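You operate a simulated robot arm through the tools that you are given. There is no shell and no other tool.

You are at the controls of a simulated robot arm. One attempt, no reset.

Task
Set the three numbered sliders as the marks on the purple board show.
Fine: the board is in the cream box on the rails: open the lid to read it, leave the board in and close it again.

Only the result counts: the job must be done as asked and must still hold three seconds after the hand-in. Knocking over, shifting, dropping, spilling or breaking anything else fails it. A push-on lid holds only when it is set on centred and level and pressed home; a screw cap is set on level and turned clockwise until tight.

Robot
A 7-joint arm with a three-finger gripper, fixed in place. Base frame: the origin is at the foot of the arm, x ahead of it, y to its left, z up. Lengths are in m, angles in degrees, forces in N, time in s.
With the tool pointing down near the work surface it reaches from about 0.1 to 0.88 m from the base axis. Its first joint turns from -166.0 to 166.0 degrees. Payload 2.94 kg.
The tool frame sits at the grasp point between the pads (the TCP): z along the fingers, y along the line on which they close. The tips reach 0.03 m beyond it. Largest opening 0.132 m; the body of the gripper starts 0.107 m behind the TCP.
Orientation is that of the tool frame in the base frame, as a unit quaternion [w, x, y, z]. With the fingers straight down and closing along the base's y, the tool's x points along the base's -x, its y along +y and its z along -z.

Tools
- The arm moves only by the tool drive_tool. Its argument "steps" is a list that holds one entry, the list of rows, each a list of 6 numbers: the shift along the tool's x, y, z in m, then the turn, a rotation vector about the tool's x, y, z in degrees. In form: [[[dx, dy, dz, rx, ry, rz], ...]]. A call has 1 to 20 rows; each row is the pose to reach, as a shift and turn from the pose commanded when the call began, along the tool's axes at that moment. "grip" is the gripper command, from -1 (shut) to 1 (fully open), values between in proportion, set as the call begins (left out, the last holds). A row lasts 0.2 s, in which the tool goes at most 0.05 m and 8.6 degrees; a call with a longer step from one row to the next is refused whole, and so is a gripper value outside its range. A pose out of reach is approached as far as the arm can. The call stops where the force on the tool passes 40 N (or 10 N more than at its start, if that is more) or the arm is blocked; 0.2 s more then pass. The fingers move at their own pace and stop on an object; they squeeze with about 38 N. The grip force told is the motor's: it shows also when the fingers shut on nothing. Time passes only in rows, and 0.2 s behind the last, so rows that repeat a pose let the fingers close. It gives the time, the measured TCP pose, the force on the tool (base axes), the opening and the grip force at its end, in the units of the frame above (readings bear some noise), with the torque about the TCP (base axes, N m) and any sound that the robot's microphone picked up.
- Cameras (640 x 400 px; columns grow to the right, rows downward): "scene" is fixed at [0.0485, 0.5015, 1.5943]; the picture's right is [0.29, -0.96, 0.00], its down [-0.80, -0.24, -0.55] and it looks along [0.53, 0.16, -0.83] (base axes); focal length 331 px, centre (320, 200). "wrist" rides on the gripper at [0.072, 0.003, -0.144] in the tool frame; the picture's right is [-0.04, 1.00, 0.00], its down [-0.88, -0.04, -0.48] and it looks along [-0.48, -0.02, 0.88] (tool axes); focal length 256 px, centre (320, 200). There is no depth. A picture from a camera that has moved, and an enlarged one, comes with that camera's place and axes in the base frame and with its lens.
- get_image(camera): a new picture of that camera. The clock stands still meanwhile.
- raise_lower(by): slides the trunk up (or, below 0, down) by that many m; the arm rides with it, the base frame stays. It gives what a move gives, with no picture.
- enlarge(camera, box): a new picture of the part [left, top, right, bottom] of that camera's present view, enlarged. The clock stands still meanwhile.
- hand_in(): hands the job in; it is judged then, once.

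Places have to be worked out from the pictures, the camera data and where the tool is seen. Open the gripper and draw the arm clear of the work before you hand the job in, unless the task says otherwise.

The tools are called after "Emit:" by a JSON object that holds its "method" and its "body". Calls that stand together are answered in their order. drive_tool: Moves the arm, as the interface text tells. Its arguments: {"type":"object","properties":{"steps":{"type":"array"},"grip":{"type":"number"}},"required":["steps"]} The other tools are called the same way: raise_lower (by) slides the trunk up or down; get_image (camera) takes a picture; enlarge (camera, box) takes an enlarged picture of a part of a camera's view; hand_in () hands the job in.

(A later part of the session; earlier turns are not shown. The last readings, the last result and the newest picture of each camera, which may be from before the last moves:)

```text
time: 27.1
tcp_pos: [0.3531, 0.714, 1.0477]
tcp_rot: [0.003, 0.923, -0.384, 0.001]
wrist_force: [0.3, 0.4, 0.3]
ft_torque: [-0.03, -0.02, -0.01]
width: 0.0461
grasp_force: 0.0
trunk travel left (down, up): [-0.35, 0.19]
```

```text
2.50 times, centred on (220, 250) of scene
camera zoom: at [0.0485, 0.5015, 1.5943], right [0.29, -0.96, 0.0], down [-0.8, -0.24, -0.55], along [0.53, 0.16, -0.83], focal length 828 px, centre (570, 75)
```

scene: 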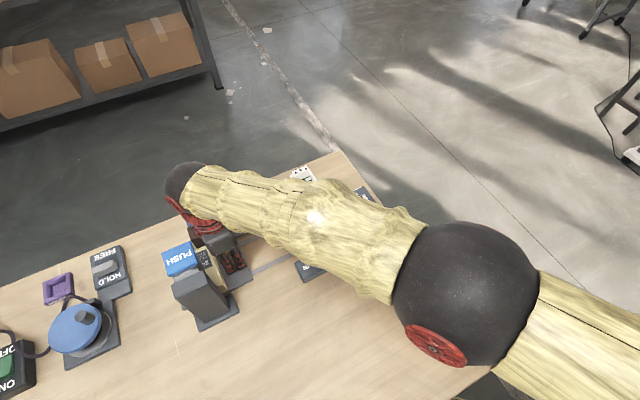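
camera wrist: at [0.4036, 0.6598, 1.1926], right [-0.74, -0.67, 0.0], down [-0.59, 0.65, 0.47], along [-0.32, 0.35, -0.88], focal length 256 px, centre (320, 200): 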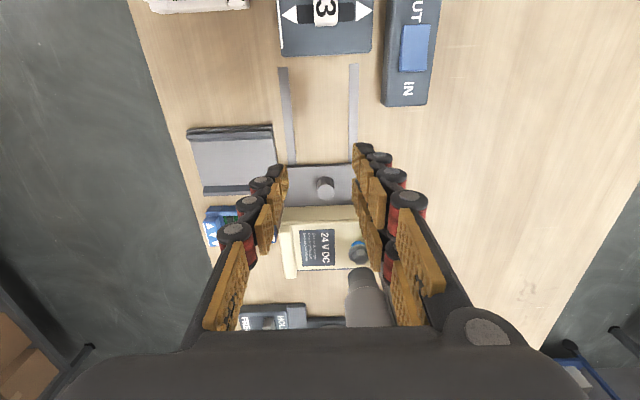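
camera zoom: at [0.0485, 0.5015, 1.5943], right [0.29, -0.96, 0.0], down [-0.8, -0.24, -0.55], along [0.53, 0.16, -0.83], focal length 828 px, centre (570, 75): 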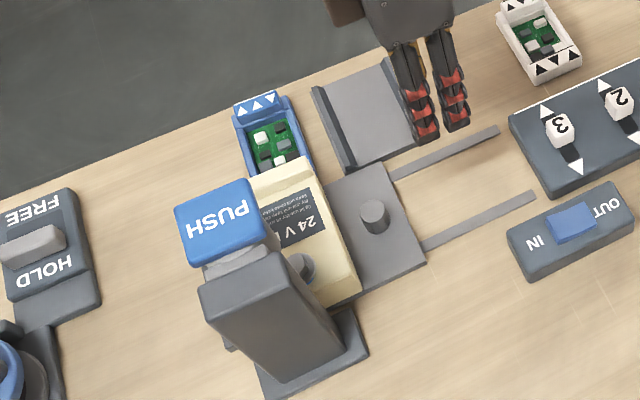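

The carriage stayed in place and the blue tray is unmoved. I enlarge to see whether the bolt is under the socket and whether the carriage reaches the stop bar.

Emit:
{"method": "enlarge", "body": {"camera": "wrist", "box": [270, 150, 400, 340]}}

Emit:
{"method": "enlarge", "body": {"camera": "scene", "box": [170, 220, 270, 320]}}

```text
2.11 times, centred on (335, 245) of wrist
camera zoom: at [0.4036, 0.6598, 1.1926], right [-0.74, -0.67, 0.0], down [-0.59, 0.65, 0.47], along [-0.32, 0.35, -0.88], focal length 539 px, centre (288, 105)
```

zoom: 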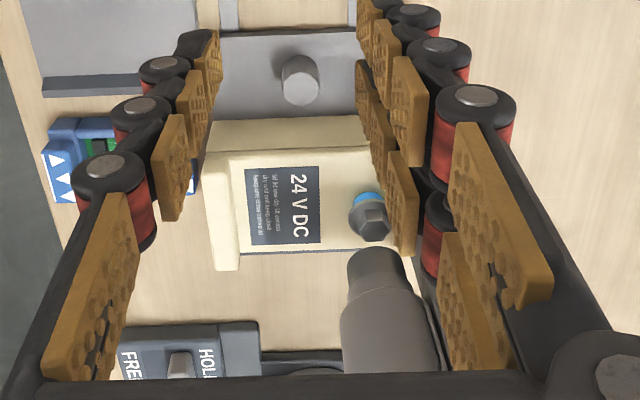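

```text
4.00 times, centred on (220, 270) of scene
camera zoom: at [0.0485, 0.5015, 1.5943], right [0.29, -0.96, 0.0], down [-0.8, -0.24, -0.55], along [0.53, 0.16, -0.83], focal length 1325 px, centre (720, -80)
```

zoom: 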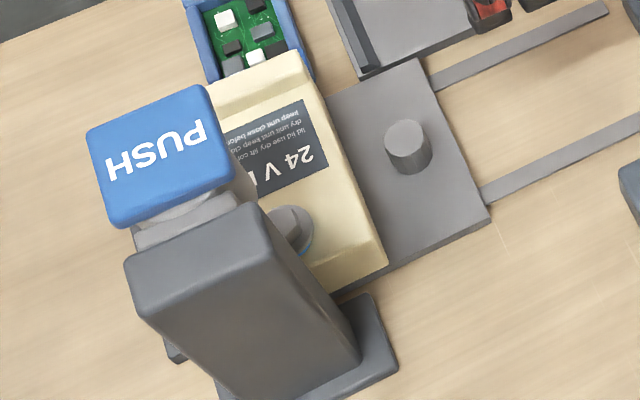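

The carriage slid back about 24 mm with my retreat. I'll push it instead with closed fingers from behind the peg, which also keeps the gripper body 2 cm further from the PUSH head.

Emit:
{"method": "drive_tool", "body": {"grip": -1, "steps": [[[-0.01, 0.0044, 0, 0, 0, 0], [-0.03, 0.0044, 0, 0, 0, 0], [-0.03, 0.0044, 0.03, 0, 0, 0], [-0.03, 0.0044, 0.06, 0, 0, 0], [-0.03, 0.0044, 0.1, 0, 0, 0], [-0.03, 0.0044, 0.13, 0, 0, 0], [-0.03, 0.0044, 0.139, 0, 0, 0], [-0.03, 0.0044, 0.139, 0, 0, 0]]]}}

Emit:
{"method": "get_image", "body": {"camera": "wrist"}}

```text
time: 28.9
tcp_pos: [0.3282, 0.7304, 0.9092]
tcp_rot: [0.003, 0.924, -0.383, 0.001]
wrist_force: [0.8, -0.7, -0.9]
ft_torque: [0.02, 0.03, -0.01]
width: 0.0001
grasp_force: 28.9
trunk travel left (down, up): [-0.35, 0.19]
```

```text
taken
camera wrist: at [0.3769, 0.6768, 1.0531], right [-0.74, -0.67, 0.0], down [-0.59, 0.65, 0.47], along [-0.32, 0.35, -0.88], focal length 256 px, centre (320, 200)
```

wrist: 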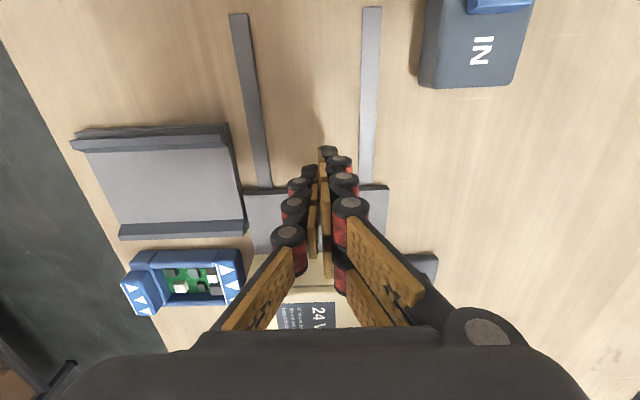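

The fingers are behind the peg and clear of it. I push forward in small steps until a firm stop.

Emit:
{"method": "drive_tool", "body": {"steps": [[[-0.01, 0, 0.001, 0, 0, 0], [-0.018, 0, 0.001, 0, 0, 0], [-0.024, 0, 0.001, 0, 0, 0], [-0.03, 0, 0.001, 0, 0, 0], [-0.036, 0, 0.001, 0, 0, 0], [-0.042, 0, 0.001, 0, 0, 0], [-0.048, 0, 0.001, 0, 0, 0], [-0.053, 0, 0.001, 0, 0, 0], [-0.057, 0, 0.001, 0, 0, 0], [-0.061, 0, 0.001, 0, 0, 0], [-0.065, 0, 0.001, 0, 0, 0]]]}}

Emit:
{"method": "enlarge", "body": {"camera": "scene", "box": [170, 220, 270, 320]}}

Emit:
{"method": "get_image", "body": {"camera": "wrist"}}

```text
time: 30.4
tcp_pos: [0.3025, 0.7556, 0.9079]
tcp_rot: [0.007, 0.923, -0.384, 0.005]
wrist_force: [18.4, -19.2, 8.0]
ft_torque: [-0.24, -0.19, 0.01]
width: 0.0
grasp_force: 28.3
trunk travel left (down, up): [-0.35, 0.19]
stopped in row 7: the force on the tool passed its limit at 46 N (the readings are from after the stop); the commanded pose is now the measured one
```

```text
4.00 times, centred on (220, 270) of scene
camera zoom: at [0.0485, 0.5015, 1.5943], right [0.29, -0.96, 0.0], down [-0.8, -0.24, -0.55], along [0.53, 0.16, -0.83], focal length 1325 px, centre (720, -80)
```

zoom: 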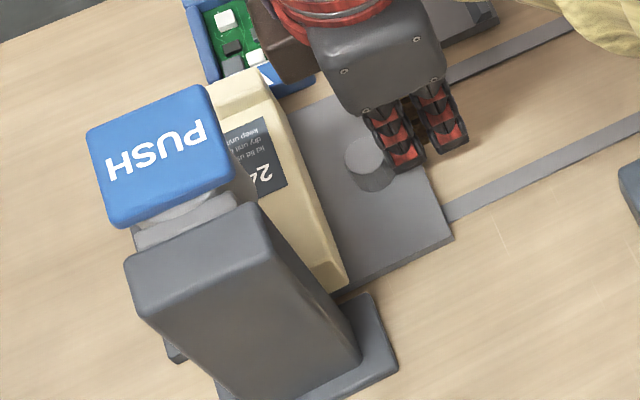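

```text
taken
camera wrist: at [0.3515, 0.7023, 1.0529], right [-0.74, -0.67, 0.01], down [-0.59, 0.66, 0.46], along [-0.32, 0.34, -0.89], focal length 256 px, centre (320, 200)
```

wrist: 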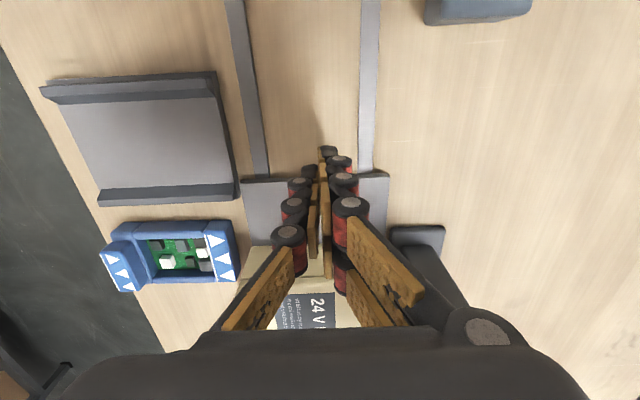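

The carriage is back at full travel (plate corner at the same pixel as the earlier maximum), now against a real stop with the force in line. I back off, rise and check that it stays.

Emit:
{"method": "drive_tool", "body": {"steps": [[[0.01, 0, 0, 0, 0, 0], [0.02, 0, -0.03, 0, 0, 0], [0.02, 0, -0.07, 0, 0, 0], [0.02, 0, -0.11, 0, 0, 0], [0.02, 0, -0.15, 0, 0, 0], [0.02, 0, -0.19, 0, 0, 0], [0.02, 0, -0.23, 0, 0, 0], [0.02, 0, -0.23, 0, 0, 0]]]}}

Emit:
{"method": "get_image", "body": {"camera": "wrist"}}

Emit:
{"method": "enlarge", "body": {"camera": "scene", "box": [170, 220, 270, 320]}}

```text
time: 32.2
tcp_pos: [0.3139, 0.7455, 1.1369]
tcp_rot: [0.007, 0.924, -0.383, 0.003]
wrist_force: [-0.1, -0.2, 0.7]
ft_torque: [0.03, 0.0, 0.04]
width: 0.0002
grasp_force: 28.7
trunk travel left (down, up): [-0.35, 0.19]
```

```text
taken
camera wrist: at [0.3622, 0.6937, 1.2809], right [-0.74, -0.67, 0.01], down [-0.59, 0.66, 0.47], along [-0.32, 0.34, -0.88], focal length 256 px, centre (320, 200)
```

wrist: 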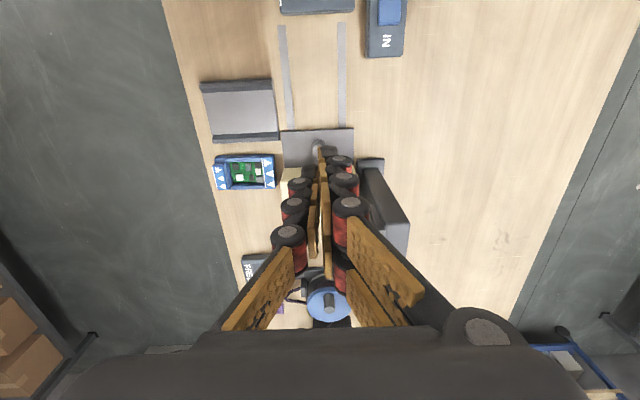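

```text
4.00 times, centred on (220, 270) of scene
camera zoom: at [0.0485, 0.5015, 1.5943], right [0.29, -0.96, 0.0], down [-0.8, -0.24, -0.55], along [0.53, 0.16, -0.83], focal length 1325 px, centre (720, -80)
```

zoom: 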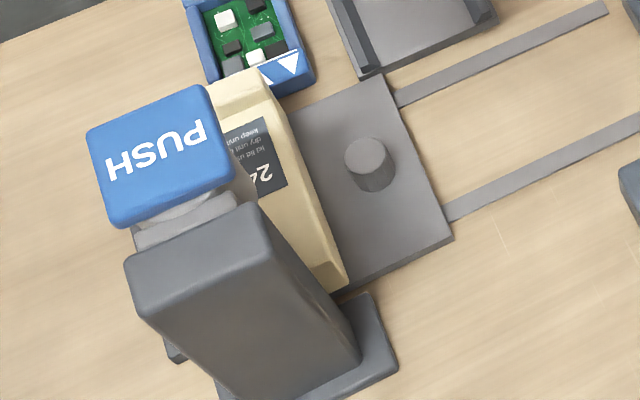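

The carriage stays put. The PUSH pad is at about (0.204, 0.806) with its top at z≈1.05. I move above it at the current height and check before pressing.

Emit:
{"method": "drive_tool", "body": {"steps": [[[-0.03, 0.008, 0, 0, 0, 0], [-0.06, 0.015, 0, 0, 0, 0], [-0.09, 0.023, 0, 0, 0, 0], [-0.1205, 0.031, 0, 0, 0, 0], [-0.1205, 0.031, 0, 0, 0, 0]]]}}

Emit:
{"method": "enlarge", "body": {"camera": "scene", "box": [120, 190, 260, 330]}}

Emit:
{"method": "get_image", "body": {"camera": "wrist"}}

```text
time: 33.4
tcp_pos: [0.2055, 0.8099, 1.1341]
tcp_rot: [0.007, 0.923, -0.384, 0.003]
wrist_force: [0.7, -0.1, 0.2]
ft_torque: [0.0, 0.03, 0.0]
width: 0.0
grasp_force: 28.2
trunk travel left (down, up): [-0.35, 0.19]
```

```text
2.86 times, centred on (190, 260) of scene
camera zoom: at [0.0485, 0.5015, 1.5943], right [0.29, -0.96, 0.0], down [-0.8, -0.24, -0.55], along [0.53, 0.16, -0.83], focal length 946 px, centre (691, 29)
```

zoom: 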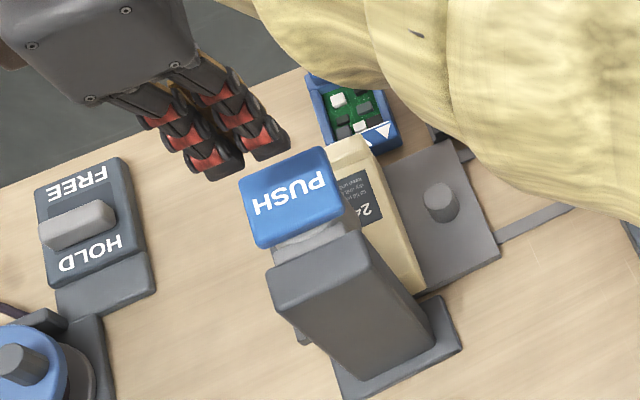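

```text
taken
camera wrist: at [0.2541, 0.7573, 1.2785], right [-0.74, -0.67, 0.01], down [-0.59, 0.66, 0.47], along [-0.32, 0.34, -0.88], focal length 256 px, centre (320, 200)
```

wrist: 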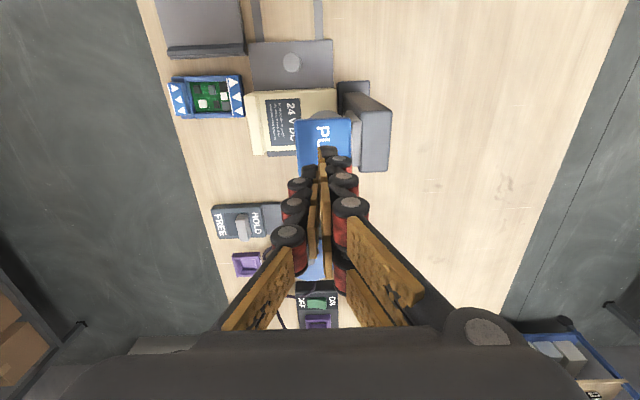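

The tip sits over the centre of the pad in both views. I press down in small steps, listening for the driver.

Emit:
{"method": "drive_tool", "body": {"steps": [[[0, 0, 0.03, 0, 0, 0], [0, 0, 0.045, 0, 0, 0], [0, 0, 0.05, 0, 0, 0], [0, 0, 0.054, 0, 0, 0], [0, 0, 0.058, 0, 0, 0], [0, 0, 0.062, 0, 0, 0], [0, 0, 0.066, 0, 0, 0], [0, 0, 0.07, 0, 0, 0], [0, 0, 0.074, 0, 0, 0], [0, 0, 0.078, 0, 0, 0], [0, 0, 0.082, 0, 0, 0], [0, 0, 0.086, 0, 0, 0]]]}}

Emit:
{"method": "enlarge", "body": {"camera": "scene", "box": [120, 190, 260, 330]}}

```text
time: 35.7
tcp_pos: [0.2063, 0.813, 1.0677]
tcp_rot: [-0.002, 0.924, -0.383, 0.001]
wrist_force: [-0.9, -1.2, 11.1]
ft_torque: [-0.04, 0.15, -0.03]
width: 0.0061
grasp_force: 28.4
trunk travel left (down, up): [-0.35, 0.19]
stopped in row 11: the force on the tool passed its limit at 43 N (the readings are from after the stop); the commanded pose is now the measured one
```

```text
2.86 times, centred on (190, 260) of scene
camera zoom: at [0.0485, 0.5015, 1.5943], right [0.29, -0.96, 0.0], down [-0.8, -0.24, -0.55], along [0.53, 0.16, -0.83], focal length 946 px, centre (691, 29)
```

zoom: 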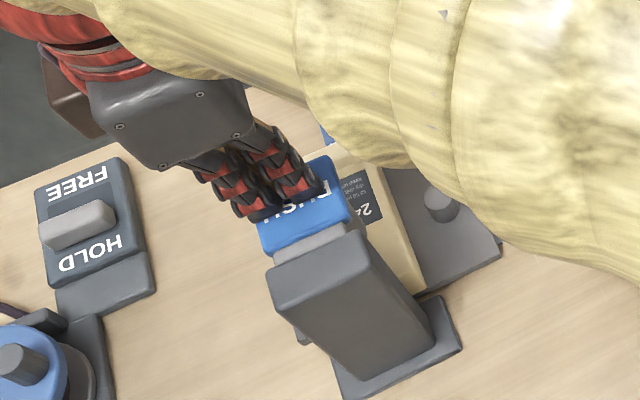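

The pad moved down about a centimetre, then met resistance, with no sound. I press again at a moderate force and hold, so that a driver has time to run.

Emit:
{"method": "drive_tool", "body": {"steps": [[[0, 0, 0.003, 0, 0, 0], [0, 0, 0.006, 0, 0, 0], [0, 0, 0.008, 0, 0, 0], [0, 0, 0.008, 0, 0, 0], [0, 0, 0.008, 0, 0, 0], [0, 0, 0.008, 0, 0, 0], [0, 0, 0.008, 0, 0, 0], [0, 0, 0.008, 0, 0, 0], [0, 0, 0.008, 0, 0, 0], [0, 0, 0.008, 0, 0, 0], [0, 0, 0.008, 0, 0, 0], [0, 0, 0.008, 0, 0, 0]]]}}

Emit:
{"method": "enlarge", "body": {"camera": "scene", "box": [150, 210, 250, 310]}}

```text
time: 36.5
tcp_pos: [0.2065, 0.8165, 1.0683]
tcp_rot: [-0.007, 0.924, -0.383, 0.001]
wrist_force: [0.6, -2.1, 11.0]
ft_torque: [-0.16, 0.0, 0.0]
width: 0.0
grasp_force: 28.6
trunk travel left (down, up): [-0.35, 0.19]
stopped in row 3: the force on the tool passed its limit at 42 N (the readings are from after the stop); the commanded pose is now the measured one
```

```text
4.00 times, centred on (200, 260) of scene
camera zoom: at [0.0485, 0.5015, 1.5943], right [0.29, -0.96, 0.0], down [-0.8, -0.24, -0.55], along [0.53, 0.16, -0.83], focal length 1325 px, centre (800, -40)
```

zoom: 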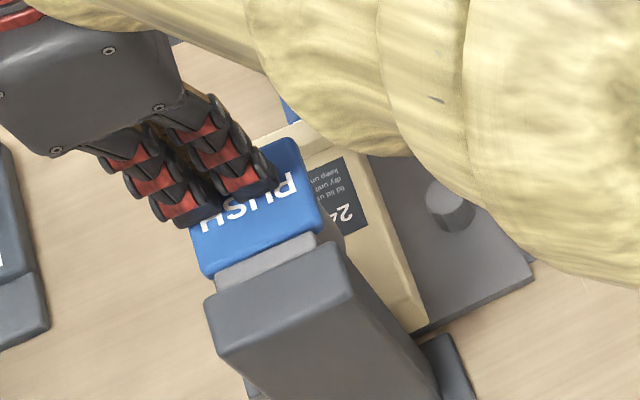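

Resistance peaks at once and there is no driver sound; either the socket sits on the bolt without power, or this is the end of the stroke. I lift off and look around, including at the far-left part of the table with the ON/OFF unit.

Emit:
{"method": "drive_tool", "body": {"steps": [[[0, 0, -0.03, 0, 0, 0], [0, 0, -0.07, 0, 0, 0], [0, 0, -0.11, 0, 0, 0], [0, 0, -0.11, 0, 0, 0]]]}}

Emit:
{"method": "get_image", "body": {"camera": "wrist"}}

Emit:
{"method": "enlarge", "body": {"camera": "wrist", "box": [180, 190, 360, 340]}}

Emit:
{"method": "enlarge", "body": {"camera": "scene", "box": [150, 210, 250, 310]}}

```text
time: 37.5
tcp_pos: [0.2074, 0.8145, 1.1733]
tcp_rot: [-0.004, 0.923, -0.384, 0.002]
wrist_force: [0.4, -0.1, 0.7]
ft_torque: [0.03, -0.05, -0.01]
width: 0.0
grasp_force: 28.6
trunk travel left (down, up): [-0.35, 0.19]
```

```text
taken
camera wrist: at [0.2556, 0.7589, 1.3181], right [-0.74, -0.67, -0.01], down [-0.6, 0.65, 0.48], along [-0.32, 0.36, -0.88], focal length 256 px, centre (320, 200)
```

wrist: 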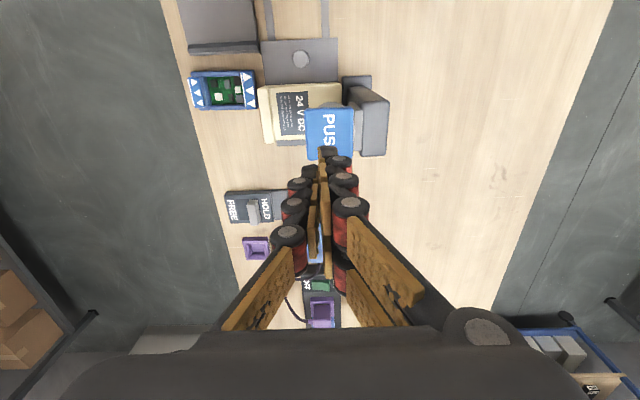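

```text
2.67 times, centred on (270, 265) of wrist
camera zoom: at [0.2556, 0.7589, 1.3181], right [-0.74, -0.67, -0.01], down [-0.6, 0.65, 0.48], along [-0.32, 0.36, -0.88], focal length 683 px, centre (453, 27)
```

zoom: 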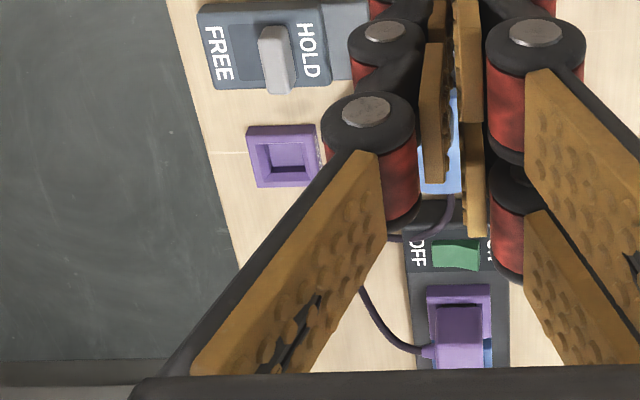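

```text
4.00 times, centred on (200, 260) of scene
camera zoom: at [0.0485, 0.5015, 1.5943], right [0.29, -0.96, 0.0], down [-0.8, -0.24, -0.55], along [0.53, 0.16, -0.83], focal length 1325 px, centre (800, -40)
```

zoom: 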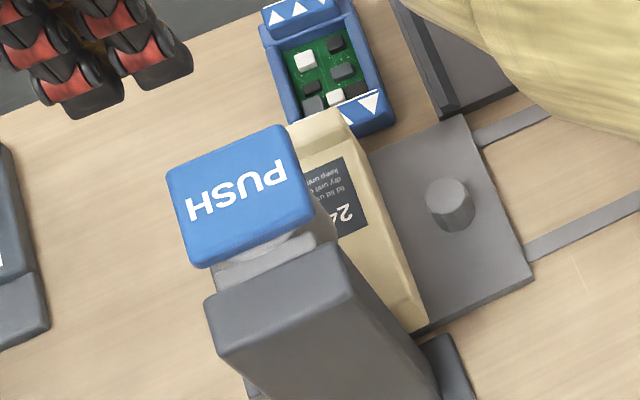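

The ON/OFF strip and the reel are beyond the arm's reach, so they cannot be part of this job. I check the socket and bolt from the side: I retreat along −u, open the fingers and tilt.

Emit:
{"method": "drive_tool", "body": {"grip": 1, "steps": [[[0.04, 0, 0, 0, 0, 0], [0.08, 0, 0, 0, 0, 0], [0.12, 0, 0, 0, 0, 0], [0.16, 0, 0, 0, 0, 0], [0.2, 0, 0, 0, 0, 0], [0.23, 0, 0.03, 0, 0, 0], [0.23, 0, 0.07, 0, 0, 0], [0.23, 0, 0.1, 0, 0, 0], [0.23, 0, 0.1, 0, 0, 0]]]}}

Emit:
{"method": "drive_tool", "body": {"steps": [[[0, 0, 0.01, 0, -8, 0], [0, 0, 0.02, 0, -16, 0], [0, 0, 0.03, 0, -24, 0], [0, 0, 0.04, 0, -32, 0], [0, 0, 0.04, 0, -40, 0], [0, 0, 0.04, 0, -48, 0], [0, 0, 0.04, 0, -48, 0]]]}}

Emit:
{"method": "get_image", "body": {"camera": "wrist"}}

Emit:
{"method": "enlarge", "body": {"camera": "wrist", "box": [250, 100, 410, 220]}}

```text
time: 39.5
tcp_pos: [0.3684, 0.6536, 1.077]
tcp_rot: [-0.005, 0.923, -0.384, 0.001]
wrist_force: [-0.3, -0.6, 0.5]
ft_torque: [-0.02, 0.0, -0.01]
width: 0.132
grasp_force: 0.1
trunk travel left (down, up): [-0.35, 0.19]
```

```text
time: 41.1
tcp_pos: [0.3692, 0.6535, 1.0357]
tcp_rot: [-0.161, 0.844, -0.349, -0.375]
wrist_force: [-0.6, 0.2, -0.4]
ft_torque: [0.0, -0.01, -0.02]
width: 0.1321
grasp_force: 0.1
trunk travel left (down, up): [-0.35, 0.19]
```

```text
taken
camera wrist: at [0.4764, 0.5393, 1.0773], right [-0.73, -0.68, 0.02], down [-0.14, 0.18, 0.97], along [-0.67, 0.71, -0.23], focal length 256 px, centre (320, 200)
```

wrist: 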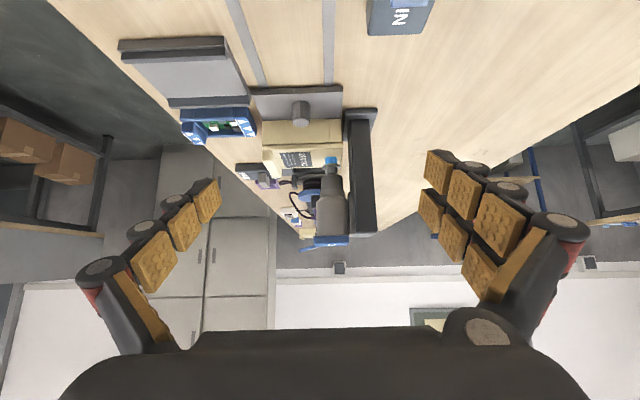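

```text
3.33 times, centred on (330, 160) of wrist
camera zoom: at [0.4764, 0.5393, 1.0773], right [-0.73, -0.68, 0.02], down [-0.14, 0.18, 0.97], along [-0.67, 0.71, -0.23], focal length 853 px, centre (287, 333)
```

zoom: 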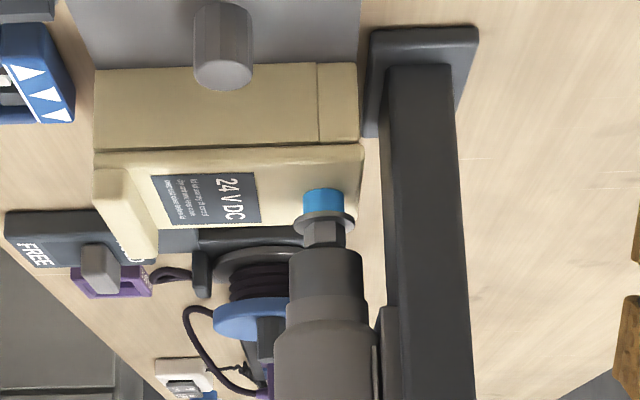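

The socket is lined up directly over the bolt, but the bolt looks about the same, and my presses were short. I return to the pad and hold it down for several seconds below the force limit.

Emit:
{"method": "drive_tool", "body": {"grip": -1, "steps": [[[-0.005, 0, -0.0045, 0, 8, 0], [-0.01, 0, -0.009, 0, 16, 0], [-0.015, 0, -0.0134, 0, 24, 0], [-0.02, 0, -0.018, 0, 32, 0], [-0.025, 0, -0.0223, 0, 40, 0], [-0.0297, 0, -0.0268, 0, 48, 0], [-0.0297, 0, -0.0268, 0, 48, 0]]]}}

Emit:
{"method": "drive_tool", "body": {"steps": [[[0, 0, -0.03, 0, 0, 0], [0, 0, -0.07, 0, 0, 0], [-0.03, 0, -0.08, 0, 0, 0], [-0.07, 0, -0.08, 0, 0, 0], [-0.11, 0, -0.08, 0, 0, 0], [-0.15, 0, -0.08, 0, 0, 0], [-0.19, 0, -0.08, 0, 0, 0], [-0.226, 0, -0.08, 0, 0, 0], [-0.226, 0, -0.06, 0, 0, 0], [-0.226, 0, -0.04, 0, 0, 0], [-0.226, 0, -0.025, 0, 0, 0], [-0.226, 0, -0.025, 0, 0, 0]]]}}

```text
time: 42.7
tcp_pos: [0.3703, 0.652, 1.076]
tcp_rot: [-0.005, 0.923, -0.384, 0.002]
wrist_force: [-0.3, 0.1, -0.8]
ft_torque: [-0.02, 0.0, 0.02]
width: 0.0153
grasp_force: 1.6
trunk travel left (down, up): [-0.35, 0.19]
```

```text
time: 45.3
tcp_pos: [0.2102, 0.8139, 1.0999]
tcp_rot: [-0.005, 0.924, -0.383, 0.002]
wrist_force: [-0.4, 0.5, -0.5]
ft_torque: [0.04, 0.05, -0.01]
width: 0.0
grasp_force: 28.9
trunk travel left (down, up): [-0.35, 0.19]
```

Now I press to just beyond the earlier end position (TCP z≈1.063) and hold.

Emit:
{"method": "drive_tool", "body": {"steps": [[[0, 0, 0.015, 0, 0, 0], [0, 0, 0.02, 0, 0, 0], [0, 0, 0.025, 0, 0, 0], [0, 0, 0.03, 0, 0, 0], [0, 0, 0.033, 0, 0, 0], [0, 0, 0.036, 0, 0, 0], [0, 0, 0.036, 0, 0, 0], [0, 0, 0.036, 0, 0, 0], [0, 0, 0.036, 0, 0, 0], [0, 0, 0.036, 0, 0, 0], [0, 0, 0.036, 0, 0, 0], [0, 0, 0.036, 0, 0, 0], [0, 0, 0.036, 0, 0, 0], [0, 0, 0.036, 0, 0, 0], [0, 0, 0.036, 0, 0, 0], [0, 0, 0.036, 0, 0, 0], [0, 0, 0.036, 0, 0, 0], [0, 0, 0.036, 0, 0, 0], [0, 0, 0.036, 0, 0, 0], [0, 0, 0.036, 0, 0, 0]]]}}

```text
time: 49.5
tcp_pos: [0.2088, 0.8134, 1.0674]
tcp_rot: [-0.007, 0.924, -0.383, 0.001]
wrist_force: [-2.7, 6.6, 35.1]
ft_torque: [-0.06, -0.01, 0.01]
width: 0.0057
grasp_force: 28.6
trunk travel left (down, up): [-0.35, 0.19]
```

Held at 35 N for nearly 3 s: no sound and no movement of the pad. I back off and repeat my earlier reference view, shifted with the carriage, to compare the bolt height directly.

Emit:
{"method": "drive_tool", "body": {"grip": 1, "steps": [[[0, 0, -0.03, 0, 0, 0], [0, 0, -0.06, 0, 0, 0], [0.04, 0, -0.06, 0, 0, 0], [0.08, 0, -0.06, 0, 0, 0], [0.12, 0, -0.06, 0, 0, 0], [0.16, 0, -0.06, 0, 0, 0], [0.198, -0.029, -0.06, 0, 0, 0], [0.198, -0.029, -0.03, 0, 0, 0], [0.198, -0.029, 0, 0, 0, 0], [0.198, -0.029, 0, 0, 0, 0]]]}}

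Emit:
{"method": "drive_tool", "body": {"steps": [[[0, 0, 0.005, 0, -8, 0], [0, 0, 0.01, 0, -16, 0], [0, 0, 0.015, 0, -24, 0], [0, 0, 0.02, 0, -32, 0], [0, 0, 0.024, 0, -40, 0], [0, 0, 0.024, 0, -40, 0]]]}}

Emit:
{"method": "get_image", "body": {"camera": "wrist"}}

Emit:
{"method": "enlarge", "body": {"camera": "wrist", "box": [325, 155, 375, 195]}}

```text
time: 51.7
tcp_pos: [0.3712, 0.6934, 1.0633]
tcp_rot: [-0.005, 0.924, -0.383, 0.001]
wrist_force: [-1.0, 0.6, 0.1]
ft_torque: [-0.04, 0.03, 0.01]
width: 0.132
grasp_force: 0.1
trunk travel left (down, up): [-0.35, 0.19]
```

```text
time: 53.1
tcp_pos: [0.3696, 0.6938, 1.0407]
tcp_rot: [-0.136, 0.868, -0.358, -0.316]
wrist_force: [0.6, 0.1, -0.1]
ft_torque: [-0.01, 0.01, 0.03]
width: 0.1321
grasp_force: 0.1
trunk travel left (down, up): [-0.35, 0.19]
```

```text
taken
camera wrist: at [0.4723, 0.5855, 1.1036], right [-0.73, -0.68, 0.02], down [-0.24, 0.28, 0.93], along [-0.64, 0.68, -0.37], focal length 256 px, centre (320, 200)
```

wrist: 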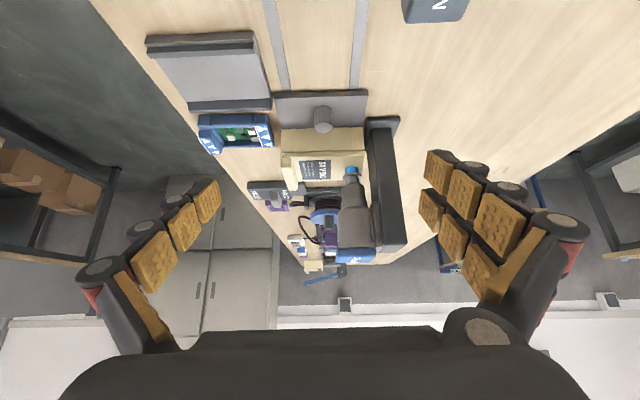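

```text
10.00 times, centred on (350, 175) of wrist
camera zoom: at [0.4723, 0.5855, 1.1036], right [-0.73, -0.68, 0.02], down [-0.24, 0.28, 0.93], along [-0.64, 0.68, -0.37], focal length 2560 px, centre (20, 450)
```

zoom: 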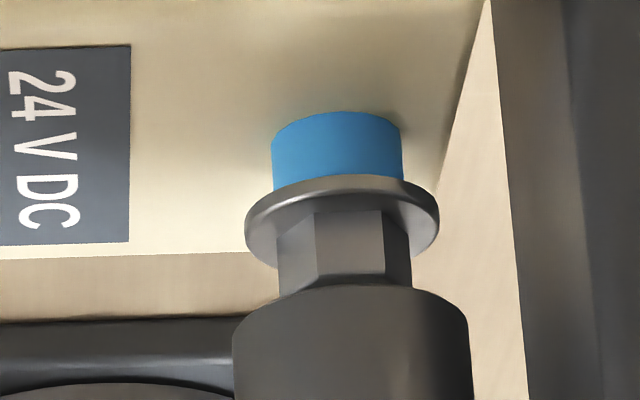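

The bolt height and hex orientation are unchanged, so the driver has not run, although the socket is well aligned across the rails. I check alignment along the rails with a view along +x from the other side of the tower; first I untilt and rise.

Emit:
{"method": "drive_tool", "body": {"steps": [[[-0.015, 0, -0.02, 0, 8, 0], [-0.03, 0, -0.04, 0, 16, 0], [-0.05, 0, -0.06, 0, 24, 0], [-0.07, 0, -0.085, 0, 32, 0], [-0.09, 0, -0.107, 0, 40, 0], [-0.09, 0, -0.107, 0, 40, 0]]]}}

Emit:
{"method": "enlarge", "body": {"camera": "scene", "box": [280, 220, 360, 290]}}

```text
time: 54.5
tcp_pos: [0.3719, 0.6919, 1.1785]
tcp_rot: [-0.004, 0.923, -0.384, 0.003]
wrist_force: [0.4, -0.3, -0.3]
ft_torque: [0.0, 0.02, 0.0]
width: 0.1321
grasp_force: 0.1
trunk travel left (down, up): [-0.35, 0.19]
```

```text
5.71 times, centred on (320, 255) of scene
camera zoom: at [0.0485, 0.5015, 1.5943], right [0.29, -0.96, 0.0], down [-0.8, -0.24, -0.55], along [0.53, 0.16, -0.83], focal length 1893 px, centre (320, -114)
```

zoom: 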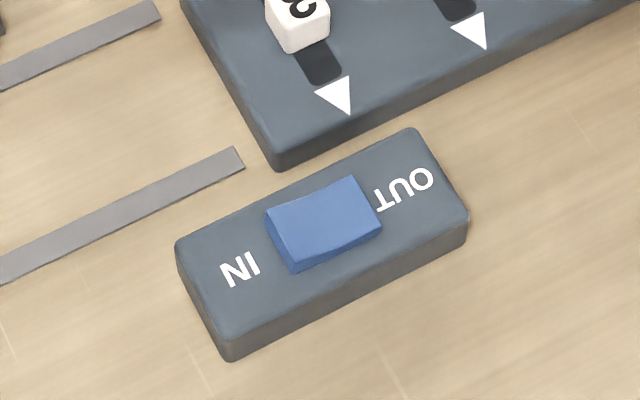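

The rocker stays at OUT. I swing round to look along +x from about (0.05, 0.82).

Emit:
{"method": "drive_tool", "body": {"steps": [[[-0.0185, 0.008, 0, 0, 0, 8], [-0.037, 0.016, 0, 0, 0, 16], [-0.0556, 0.024, 0, 0, 0, 24], [-0.0742, 0.032, 0, 0, 0, 32], [-0.0927, 0.04, 0, 0, 0, 40], [-0.111, 0.048, 0, 0, 0, 48], [-0.13, 0.056, 0, 0, 0, 56], [-0.148, 0.064, 0, 0, 0, 64], [-0.167, 0.073, 0, 0, 0, 72], [-0.185, 0.081, 0, 0, 0, 80], [-0.204, 0.089, 0, 0, 0, 88], [-0.223, 0.097, 0, 0, 0, 96], [-0.241, 0.105, 0, 0, 0, 104], [-0.26, 0.113, 0, 0, 0, 112], [-0.278, 0.121, 0, 0, 0, 120], [-0.297, 0.129, 0, 0, 0, 128], [-0.3153, 0.137, 0, 0, 0, 135], [-0.3153, 0.137, 0, 0, 0, 135]]]}}

Emit:
{"method": "drive_tool", "body": {"steps": [[[0, 0, 0.03, 0, -8, 0], [0, 0, 0.06, 0, -16, 0], [0, 0, 0.09, 0, -24, 0], [0, 0, 0.12, 0, -32, 0], [0, 0, 0.14, 0, -40, 0], [0, 0, 0.14, 0, -40, 0]]]}}

Emit:
{"method": "get_image", "body": {"camera": "wrist"}}

Emit:
{"method": "get_image", "body": {"camera": "scene"}}

```text
time: 58.5
tcp_pos: [0.1371, 0.8152, 1.1984]
tcp_rot: [0.005, 0.054, 0.998, 0.014]
wrist_force: [-0.4, 0.1, -0.7]
ft_torque: [-0.05, 0.05, 0.04]
width: 0.132
grasp_force: 0.0
trunk travel left (down, up): [-0.35, 0.19]
stopped in row 18: the arm was blocked; the commanded pose is now the measured one
```

```text
time: 59.4
tcp_pos: [0.263, 0.797, 1.1102]
tcp_rot: [0.248, 0.135, 0.959, -0.006]
wrist_force: [-0.7, -1.3, 1.0]
ft_torque: [0.02, 0.04, 0.04]
width: 0.1319
grasp_force: 0.5
trunk travel left (down, up): [-0.35, 0.19]
stopped in row 4: the arm was blocked; the commanded pose is now the measured one
```

```text
taken
camera wrist: at [0.135, 0.8278, 1.2024], right [0.3, 0.95, 0.08], down [0.5, -0.22, 0.84], along [0.81, -0.21, -0.54], focal length 256 px, centre (320, 200)
```

wrist: 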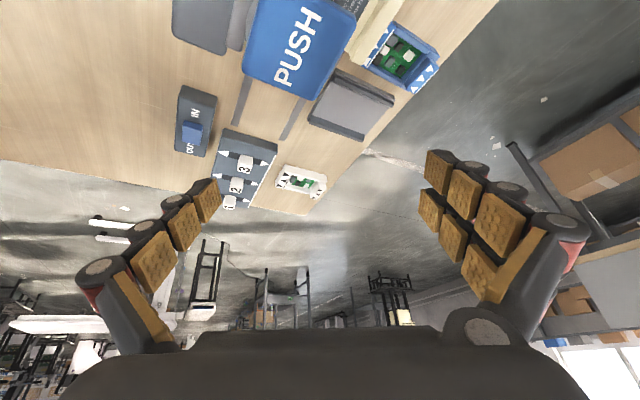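

```text
taken
```

scene: 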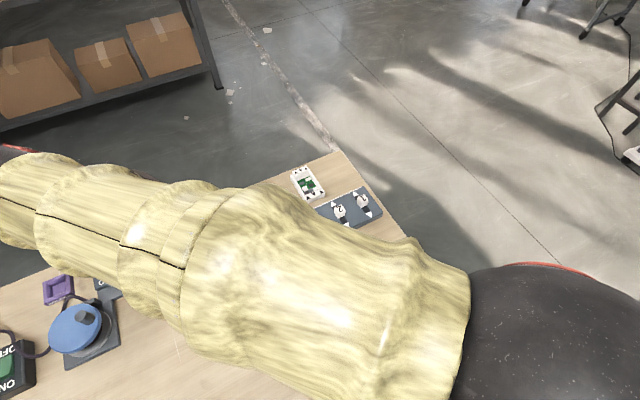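

The arm ran into a joint limit in that region, so I abandon this view. I first rise straight up to get clear of everything.

Emit:
{"method": "drive_tool", "body": {"steps": [[[-0.016, 0.0019, -0.029, 0, 0, 0], [-0.032, 0.0038, -0.058, 0, 0, 0], [-0.048, 0.0056, -0.088, 0, 0, 0], [-0.048, 0.0056, -0.088, 0, 0, 0]]]}}

```text
time: 60.4
tcp_pos: [0.2632, 0.7957, 1.2094]
tcp_rot: [0.249, 0.133, 0.959, -0.008]
wrist_force: [-0.9, 1.1, -0.5]
ft_torque: [-0.01, 0.0, 0.01]
width: 0.1319
grasp_force: 0.1
trunk travel left (down, up): [-0.35, 0.19]
```

Clear now. I untilt to vertical while moving back toward (0.30, 0.62).

Emit:
{"method": "drive_tool", "body": {"steps": [[[-0.019, -0.04, 0.0078, 0, 7, 0], [-0.038, -0.08, 0.0157, 0, 14, 0], [-0.057, -0.12, 0.0235, 0, 21, 0], [-0.0761, -0.16, 0.0314, 0, 28, 0], [-0.0761, -0.16, 0.0314, 0, 28, 0]]]}}

Emit:
{"method": "get_image", "body": {"camera": "wrist"}}

Emit:
{"method": "get_image", "body": {"camera": "scene"}}

```text
time: 61.6
tcp_pos: [0.2991, 0.6185, 1.209]
tcp_rot: [0.008, 0.132, 0.991, 0.024]
wrist_force: [-0.6, 0.2, 0.1]
ft_torque: [0.03, 0.01, -0.02]
width: 0.132
grasp_force: 0.1
trunk travel left (down, up): [-0.35, 0.19]
```

```text
taken
camera wrist: at [0.2278, 0.6324, 1.3525], right [0.3, 0.95, 0.05], down [0.83, -0.29, 0.48], along [0.47, -0.1, -0.87], focal length 256 px, centre (320, 200)
```

wrist: 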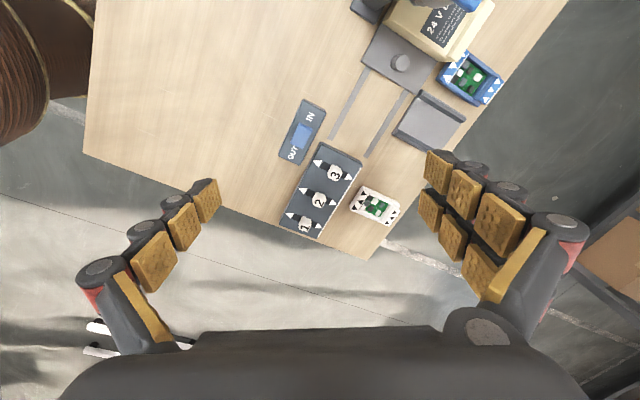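

```text
taken
```

scene: 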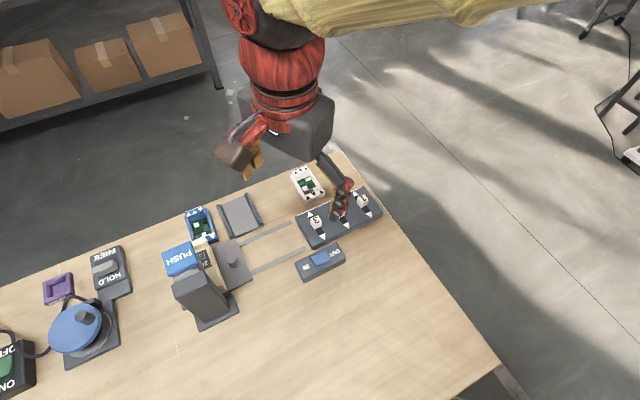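

Recovered. I now take a view along +y (yaw about 90°) from the near-right side, where the bolt and socket should be visible beside the tower.

Emit:
{"method": "drive_tool", "body": {"steps": [[[0.007, -0.0035, 0, 0, 0, -8], [0.014, -0.007, 0, 0, 0, -16], [0.021, -0.0105, 0, 0, 0, -24], [0.028, -0.014, 0, 0, 0, -32], [0.035, -0.0175, 0, 0, 0, -40], [0.042, -0.021, 0, 0, 0, -48], [0.049, -0.0245, 0, 0, 0, -56], [0.056, -0.028, 0, 0, 0, -64], [0.063, -0.0315, 0, 0, 0, -72], [0.07, -0.035, 0, 0, 0, -80], [0.077, -0.0385, 0, 0, 0, -88], [0.084, -0.042, 0, 0, 0, -96], [0.091, -0.045, 0, 0, 0, -104], [0.091, -0.045, 0, 0, 0, -104]]]}}

Emit:
{"method": "drive_tool", "body": {"steps": [[[0, 0, 0.03, 0, -8, 0], [0, 0, 0.06, 0, -16, 0], [0, 0, 0.09, 0, -24, 0], [0, 0, 0.12, 0, -32, 0], [0, 0, 0.15, 0, -40, 0], [0, 0, 0.18, 0, -44, 0], [0, 0, 0.18, 0, -44, 0]]]}}

Emit:
{"method": "get_image", "body": {"camera": "wrist"}}

```text
time: 64.6
tcp_pos: [0.2013, 0.6003, 1.2061]
tcp_rot: [0.026, -0.7, 0.714, 0.007]
wrist_force: [0.3, -0.1, 1.1]
ft_torque: [0.0, 0.0, 0.02]
width: 0.1319
grasp_force: 0.0
trunk travel left (down, up): [-0.35, 0.19]
```

```text
time: 66.2
tcp_pos: [0.2037, 0.6117, 1.0291]
tcp_rot: [0.291, -0.646, 0.652, 0.27]
wrist_force: [-0.5, -0.1, -0.5]
ft_torque: [0.03, 0.02, 0.0]
width: 0.1319
grasp_force: 0.0
trunk travel left (down, up): [-0.35, 0.19]
```

```text
taken
camera wrist: at [0.1976, 0.4555, 1.074], right [-1.0, 0.05, 0.01], down [0.02, 0.26, 0.97], along [0.05, 0.97, -0.26], focal length 256 px, centre (320, 200)
```

wrist: 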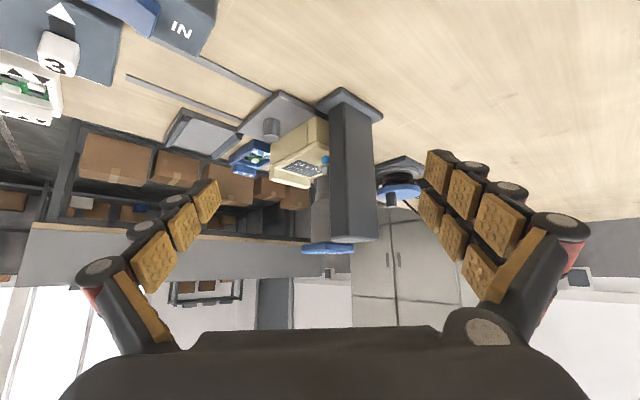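

Emit:
{"method": "enlarge", "body": {"camera": "wrist", "box": [260, 110, 390, 270]}}

Emit:
{"method": "enlarge", "body": {"camera": "wrist", "box": [295, 140, 345, 190]}}

```text
2.50 times, centred on (325, 190) of wrist
camera zoom: at [0.1976, 0.4555, 1.074], right [-1.0, 0.05, 0.01], down [0.02, 0.26, 0.97], along [0.05, 0.97, -0.26], focal length 640 px, centre (308, 225)
```

zoom: 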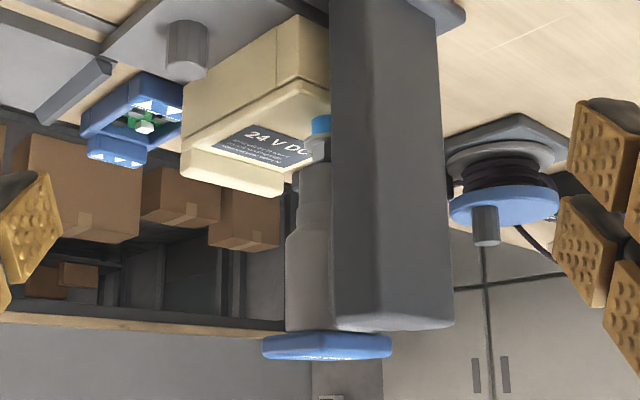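

```text
8.00 times, centred on (320, 165) of wrist
camera zoom: at [0.1976, 0.4555, 1.074], right [-1.0, 0.05, 0.01], down [0.02, 0.26, 0.97], along [0.05, 0.97, -0.26], focal length 2048 px, centre (320, 480)
```

zoom: 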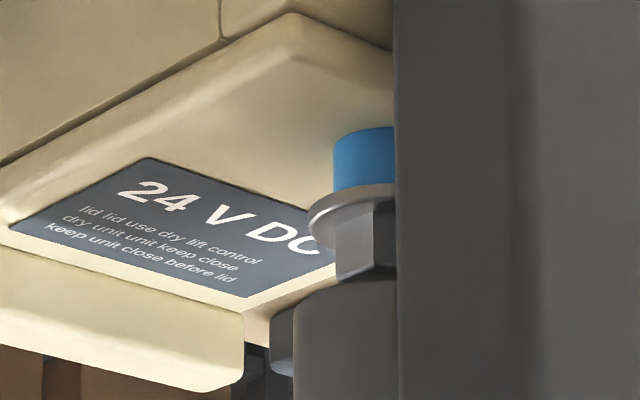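

The socket and bolt are coaxial from this side too (both centred at about x = 385 px), so alignment is good. The blue stem under the flange suggests the bolt may already be backed out. Next I return the carriage to its home next to the track and test the lid there, so I untilt, rise and turn to yaw 135.

Emit:
{"method": "drive_tool", "body": {"grip": -0.2, "steps": [[[-0.018, 0, -0.018, 0, 8, 0], [-0.036, 0, -0.036, 0, 16, 0], [-0.054, 0, -0.054, 0, 24, 0], [-0.072, 0, -0.072, 0, 32, 0], [-0.09, 0, -0.09, 0, 40, 0], [-0.104, 0, -0.108, 0, 46, 0], [-0.104, 0, -0.108, 0, 46, 0]]]}}

Emit:
{"method": "drive_tool", "body": {"steps": [[[-0.02, -0.012, 0, 0, 0, -8], [-0.04, -0.024, 0, 0, 0, -16], [-0.06, -0.036, 0, 0, 0, -24], [-0.08, -0.05, 0, 0, 0, -32], [-0.1, -0.065, 0, 0, 0, -40], [-0.12, -0.082, 0, 0, 0, -46], [-0.12, -0.082, 0, 0, 0, -46]]]}}

```text
time: 67.8
tcp_pos: [0.2, 0.6042, 1.1759]
tcp_rot: [0.012, -0.7, 0.714, -0.005]
wrist_force: [-0.2, 1.2, -0.4]
ft_torque: [-0.12, 0.01, 0.01]
width: 0.0527
grasp_force: 0.1
trunk travel left (down, up): [-0.35, 0.19]
```

```text
time: 69.4
tcp_pos: [0.285, 0.7198, 1.1798]
tcp_rot: [-0.011, 0.924, -0.383, 0.009]
wrist_force: [-0.4, 0.2, 1.4]
ft_torque: [0.02, -0.03, -0.01]
width: 0.0527
grasp_force: 0.1
trunk travel left (down, up): [-0.35, 0.19]
```

Now I move above the peg with a −8° lean (fingers forward, body away from the PUSH head) and check with the wrist camera before the final descent.

Emit:
{"method": "drive_tool", "body": {"steps": [[[-0.013, -0.013, 0.03, 0, -2, 0], [-0.026, -0.026, 0.06, 0, -4, 0], [-0.036, -0.0394, 0.09, 0, -6, 0], [-0.036, -0.0394, 0.12, 0, -8, 0], [-0.036, -0.0394, 0.16, 0, -8, 0], [-0.036, -0.0394, 0.19, 0, -8, 0], [-0.036, -0.0394, 0.19, 0, -8, 0]]]}}

Emit:
{"method": "get_image", "body": {"camera": "wrist"}}

Emit:
{"method": "enlarge", "body": {"camera": "scene", "box": [165, 210, 265, 290]}}

```text
time: 71.0
tcp_pos: [0.292, 0.7755, 0.9901]
tcp_rot: [-0.037, 0.922, -0.382, -0.056]
wrist_force: [-0.1, -1.1, -0.4]
ft_torque: [0.0, -0.01, 0.0]
width: 0.0525
grasp_force: 0.1
trunk travel left (down, up): [-0.35, 0.19]
```

```text
taken
camera wrist: at [0.3519, 0.7051, 1.1239], right [-0.74, -0.67, -0.02], down [-0.55, 0.59, 0.59], along [-0.38, 0.45, -0.81], focal length 256 px, centre (320, 200)
```

wrist: 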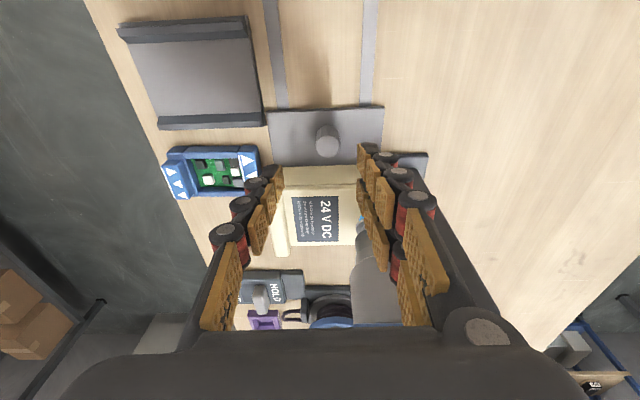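

```text
5.00 times, centred on (215, 250) of scene
camera zoom: at [0.0485, 0.5015, 1.5943], right [0.29, -0.96, 0.0], down [-0.8, -0.24, -0.55], along [0.53, 0.16, -0.83], focal length 1656 px, centre (845, -50)
```

zoom: 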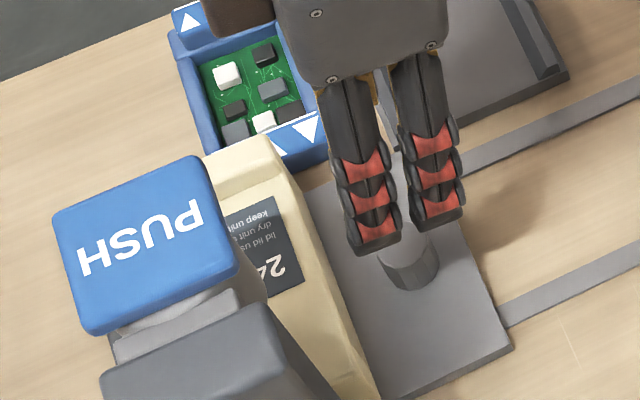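

The peg is at about (0.291, 0.770). I correct a few mm, descend straight to z≈0.911, then close on it.

Emit:
{"method": "drive_tool", "body": {"steps": [[[0.005, 0.004, 0.025, 0, 0, 0], [0.009, 0.004, 0.05, 0, 0, 0], [0.012, 0.004, 0.07, 0, 0, 0], [0.014, 0.004, 0.078, 0, 0, 0], [0.014, 0.004, 0.078, 0, 0, 0]]]}}

Emit:
{"method": "drive_tool", "body": {"grip": -0.9, "steps": [[[0, 0, 0, 0, 0, 0], [0, 0, 0, 0, 0, 0], [0, 0, 0, 0, 0, 0], [0, 0, 0, 0, 0, 0], [0, 0, 0, 0, 0, 0]]]}}

Emit:
{"method": "get_image", "body": {"camera": "wrist"}}

```text
time: 72.2
tcp_pos: [0.2944, 0.7721, 0.912]
tcp_rot: [-0.037, 0.921, -0.383, -0.056]
wrist_force: [-0.1, 0.0, 0.0]
ft_torque: [0.02, -0.02, 0.01]
width: 0.0531
grasp_force: 0.1
trunk travel left (down, up): [-0.35, 0.19]
```

```text
time: 73.4
tcp_pos: [0.2916, 0.7687, 0.9103]
tcp_rot: [-0.034, 0.922, -0.381, -0.055]
wrist_force: [-21.9, -23.2, 1.6]
ft_torque: [-0.58, 0.65, 0.7]
width: 0.0224
grasp_force: 44.6
trunk travel left (down, up): [-0.35, 0.19]
```

```text
taken
camera wrist: at [0.3509, 0.6991, 1.0441], right [-0.74, -0.68, -0.02], down [-0.55, 0.59, 0.59], along [-0.39, 0.44, -0.81], focal length 256 px, centre (320, 200)
```

wrist: 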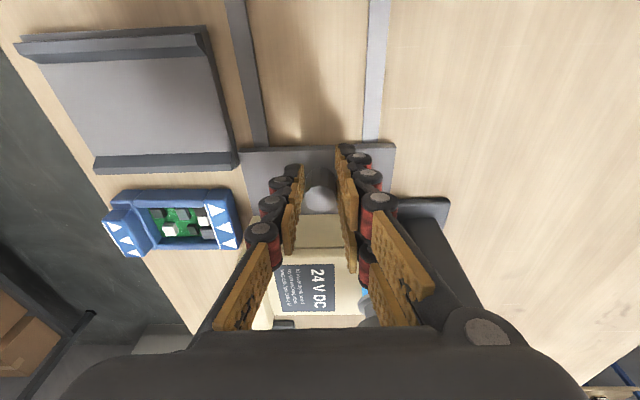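

The peg is gripped. I relax the small sideways offset and pull the carriage back along −u by 0.13 m to its home.

Emit:
{"method": "drive_tool", "body": {"steps": [[[0, 0.0044, 0, 0, 0, 0], [0.0149, 0.0044, -0.0021, 0, 0, 0], [0.0297, 0.0044, -0.0042, 0, 0, 0], [0.0446, 0.0044, -0.0063, 0, 0, 0], [0.0594, 0.0044, -0.0084, 0, 0, 0], [0.0743, 0.0044, -0.0104, 0, 0, 0], [0.0891, 0.0044, -0.0125, 0, 0, 0], [0.104, 0.0044, -0.0146, 0, 0, 0], [0.1168, 0.0044, -0.0164, 0, 0, 0], [0.1257, 0.0044, -0.0177, 0, 0, 0], [0.1287, 0.0044, -0.0181, 0, 0, 0], [0.1287, 0.0044, -0.0181, 0, 0, 0]]]}}

Emit:
{"method": "get_image", "body": {"camera": "wrist"}}

Emit:
{"method": "enlarge", "body": {"camera": "scene", "box": [230, 180, 350, 280]}}

```text
time: 76.0
tcp_pos: [0.3826, 0.6757, 0.9107]
tcp_rot: [-0.037, 0.922, -0.382, -0.055]
wrist_force: [-5.3, -3.4, -10.0]
ft_torque: [0.06, 0.13, 0.07]
width: 0.022
grasp_force: 45.0
trunk travel left (down, up): [-0.35, 0.19]
```

```text
taken
camera wrist: at [0.4424, 0.6062, 1.044], right [-0.74, -0.67, -0.02], down [-0.55, 0.59, 0.59], along [-0.38, 0.44, -0.81], focal length 256 px, centre (320, 200)
```

wrist: 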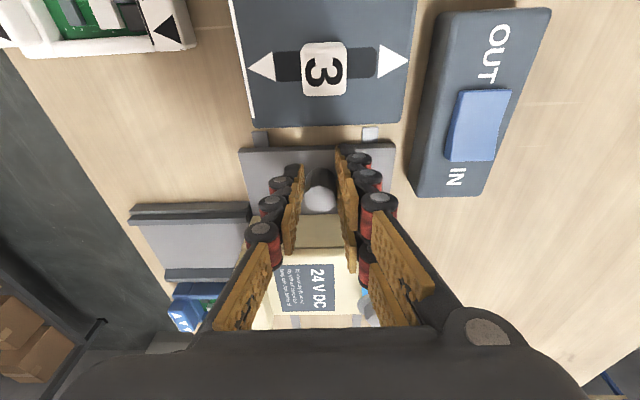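

```text
4.00 times, centred on (290, 230) of scene
camera zoom: at [0.0485, 0.5015, 1.5943], right [0.29, -0.96, 0.0], down [-0.8, -0.24, -0.55], along [0.53, 0.16, -0.83], focal length 1325 px, centre (440, 80)
```

zoom: 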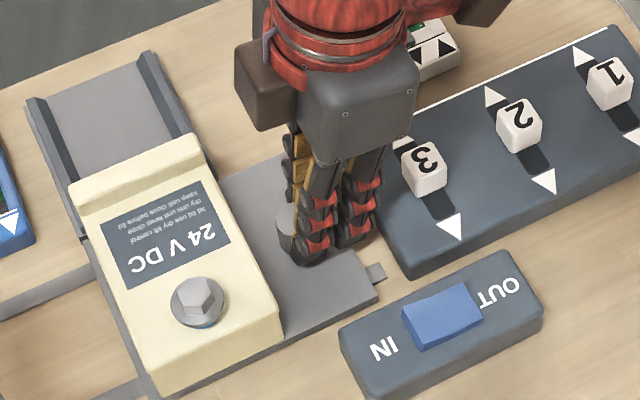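

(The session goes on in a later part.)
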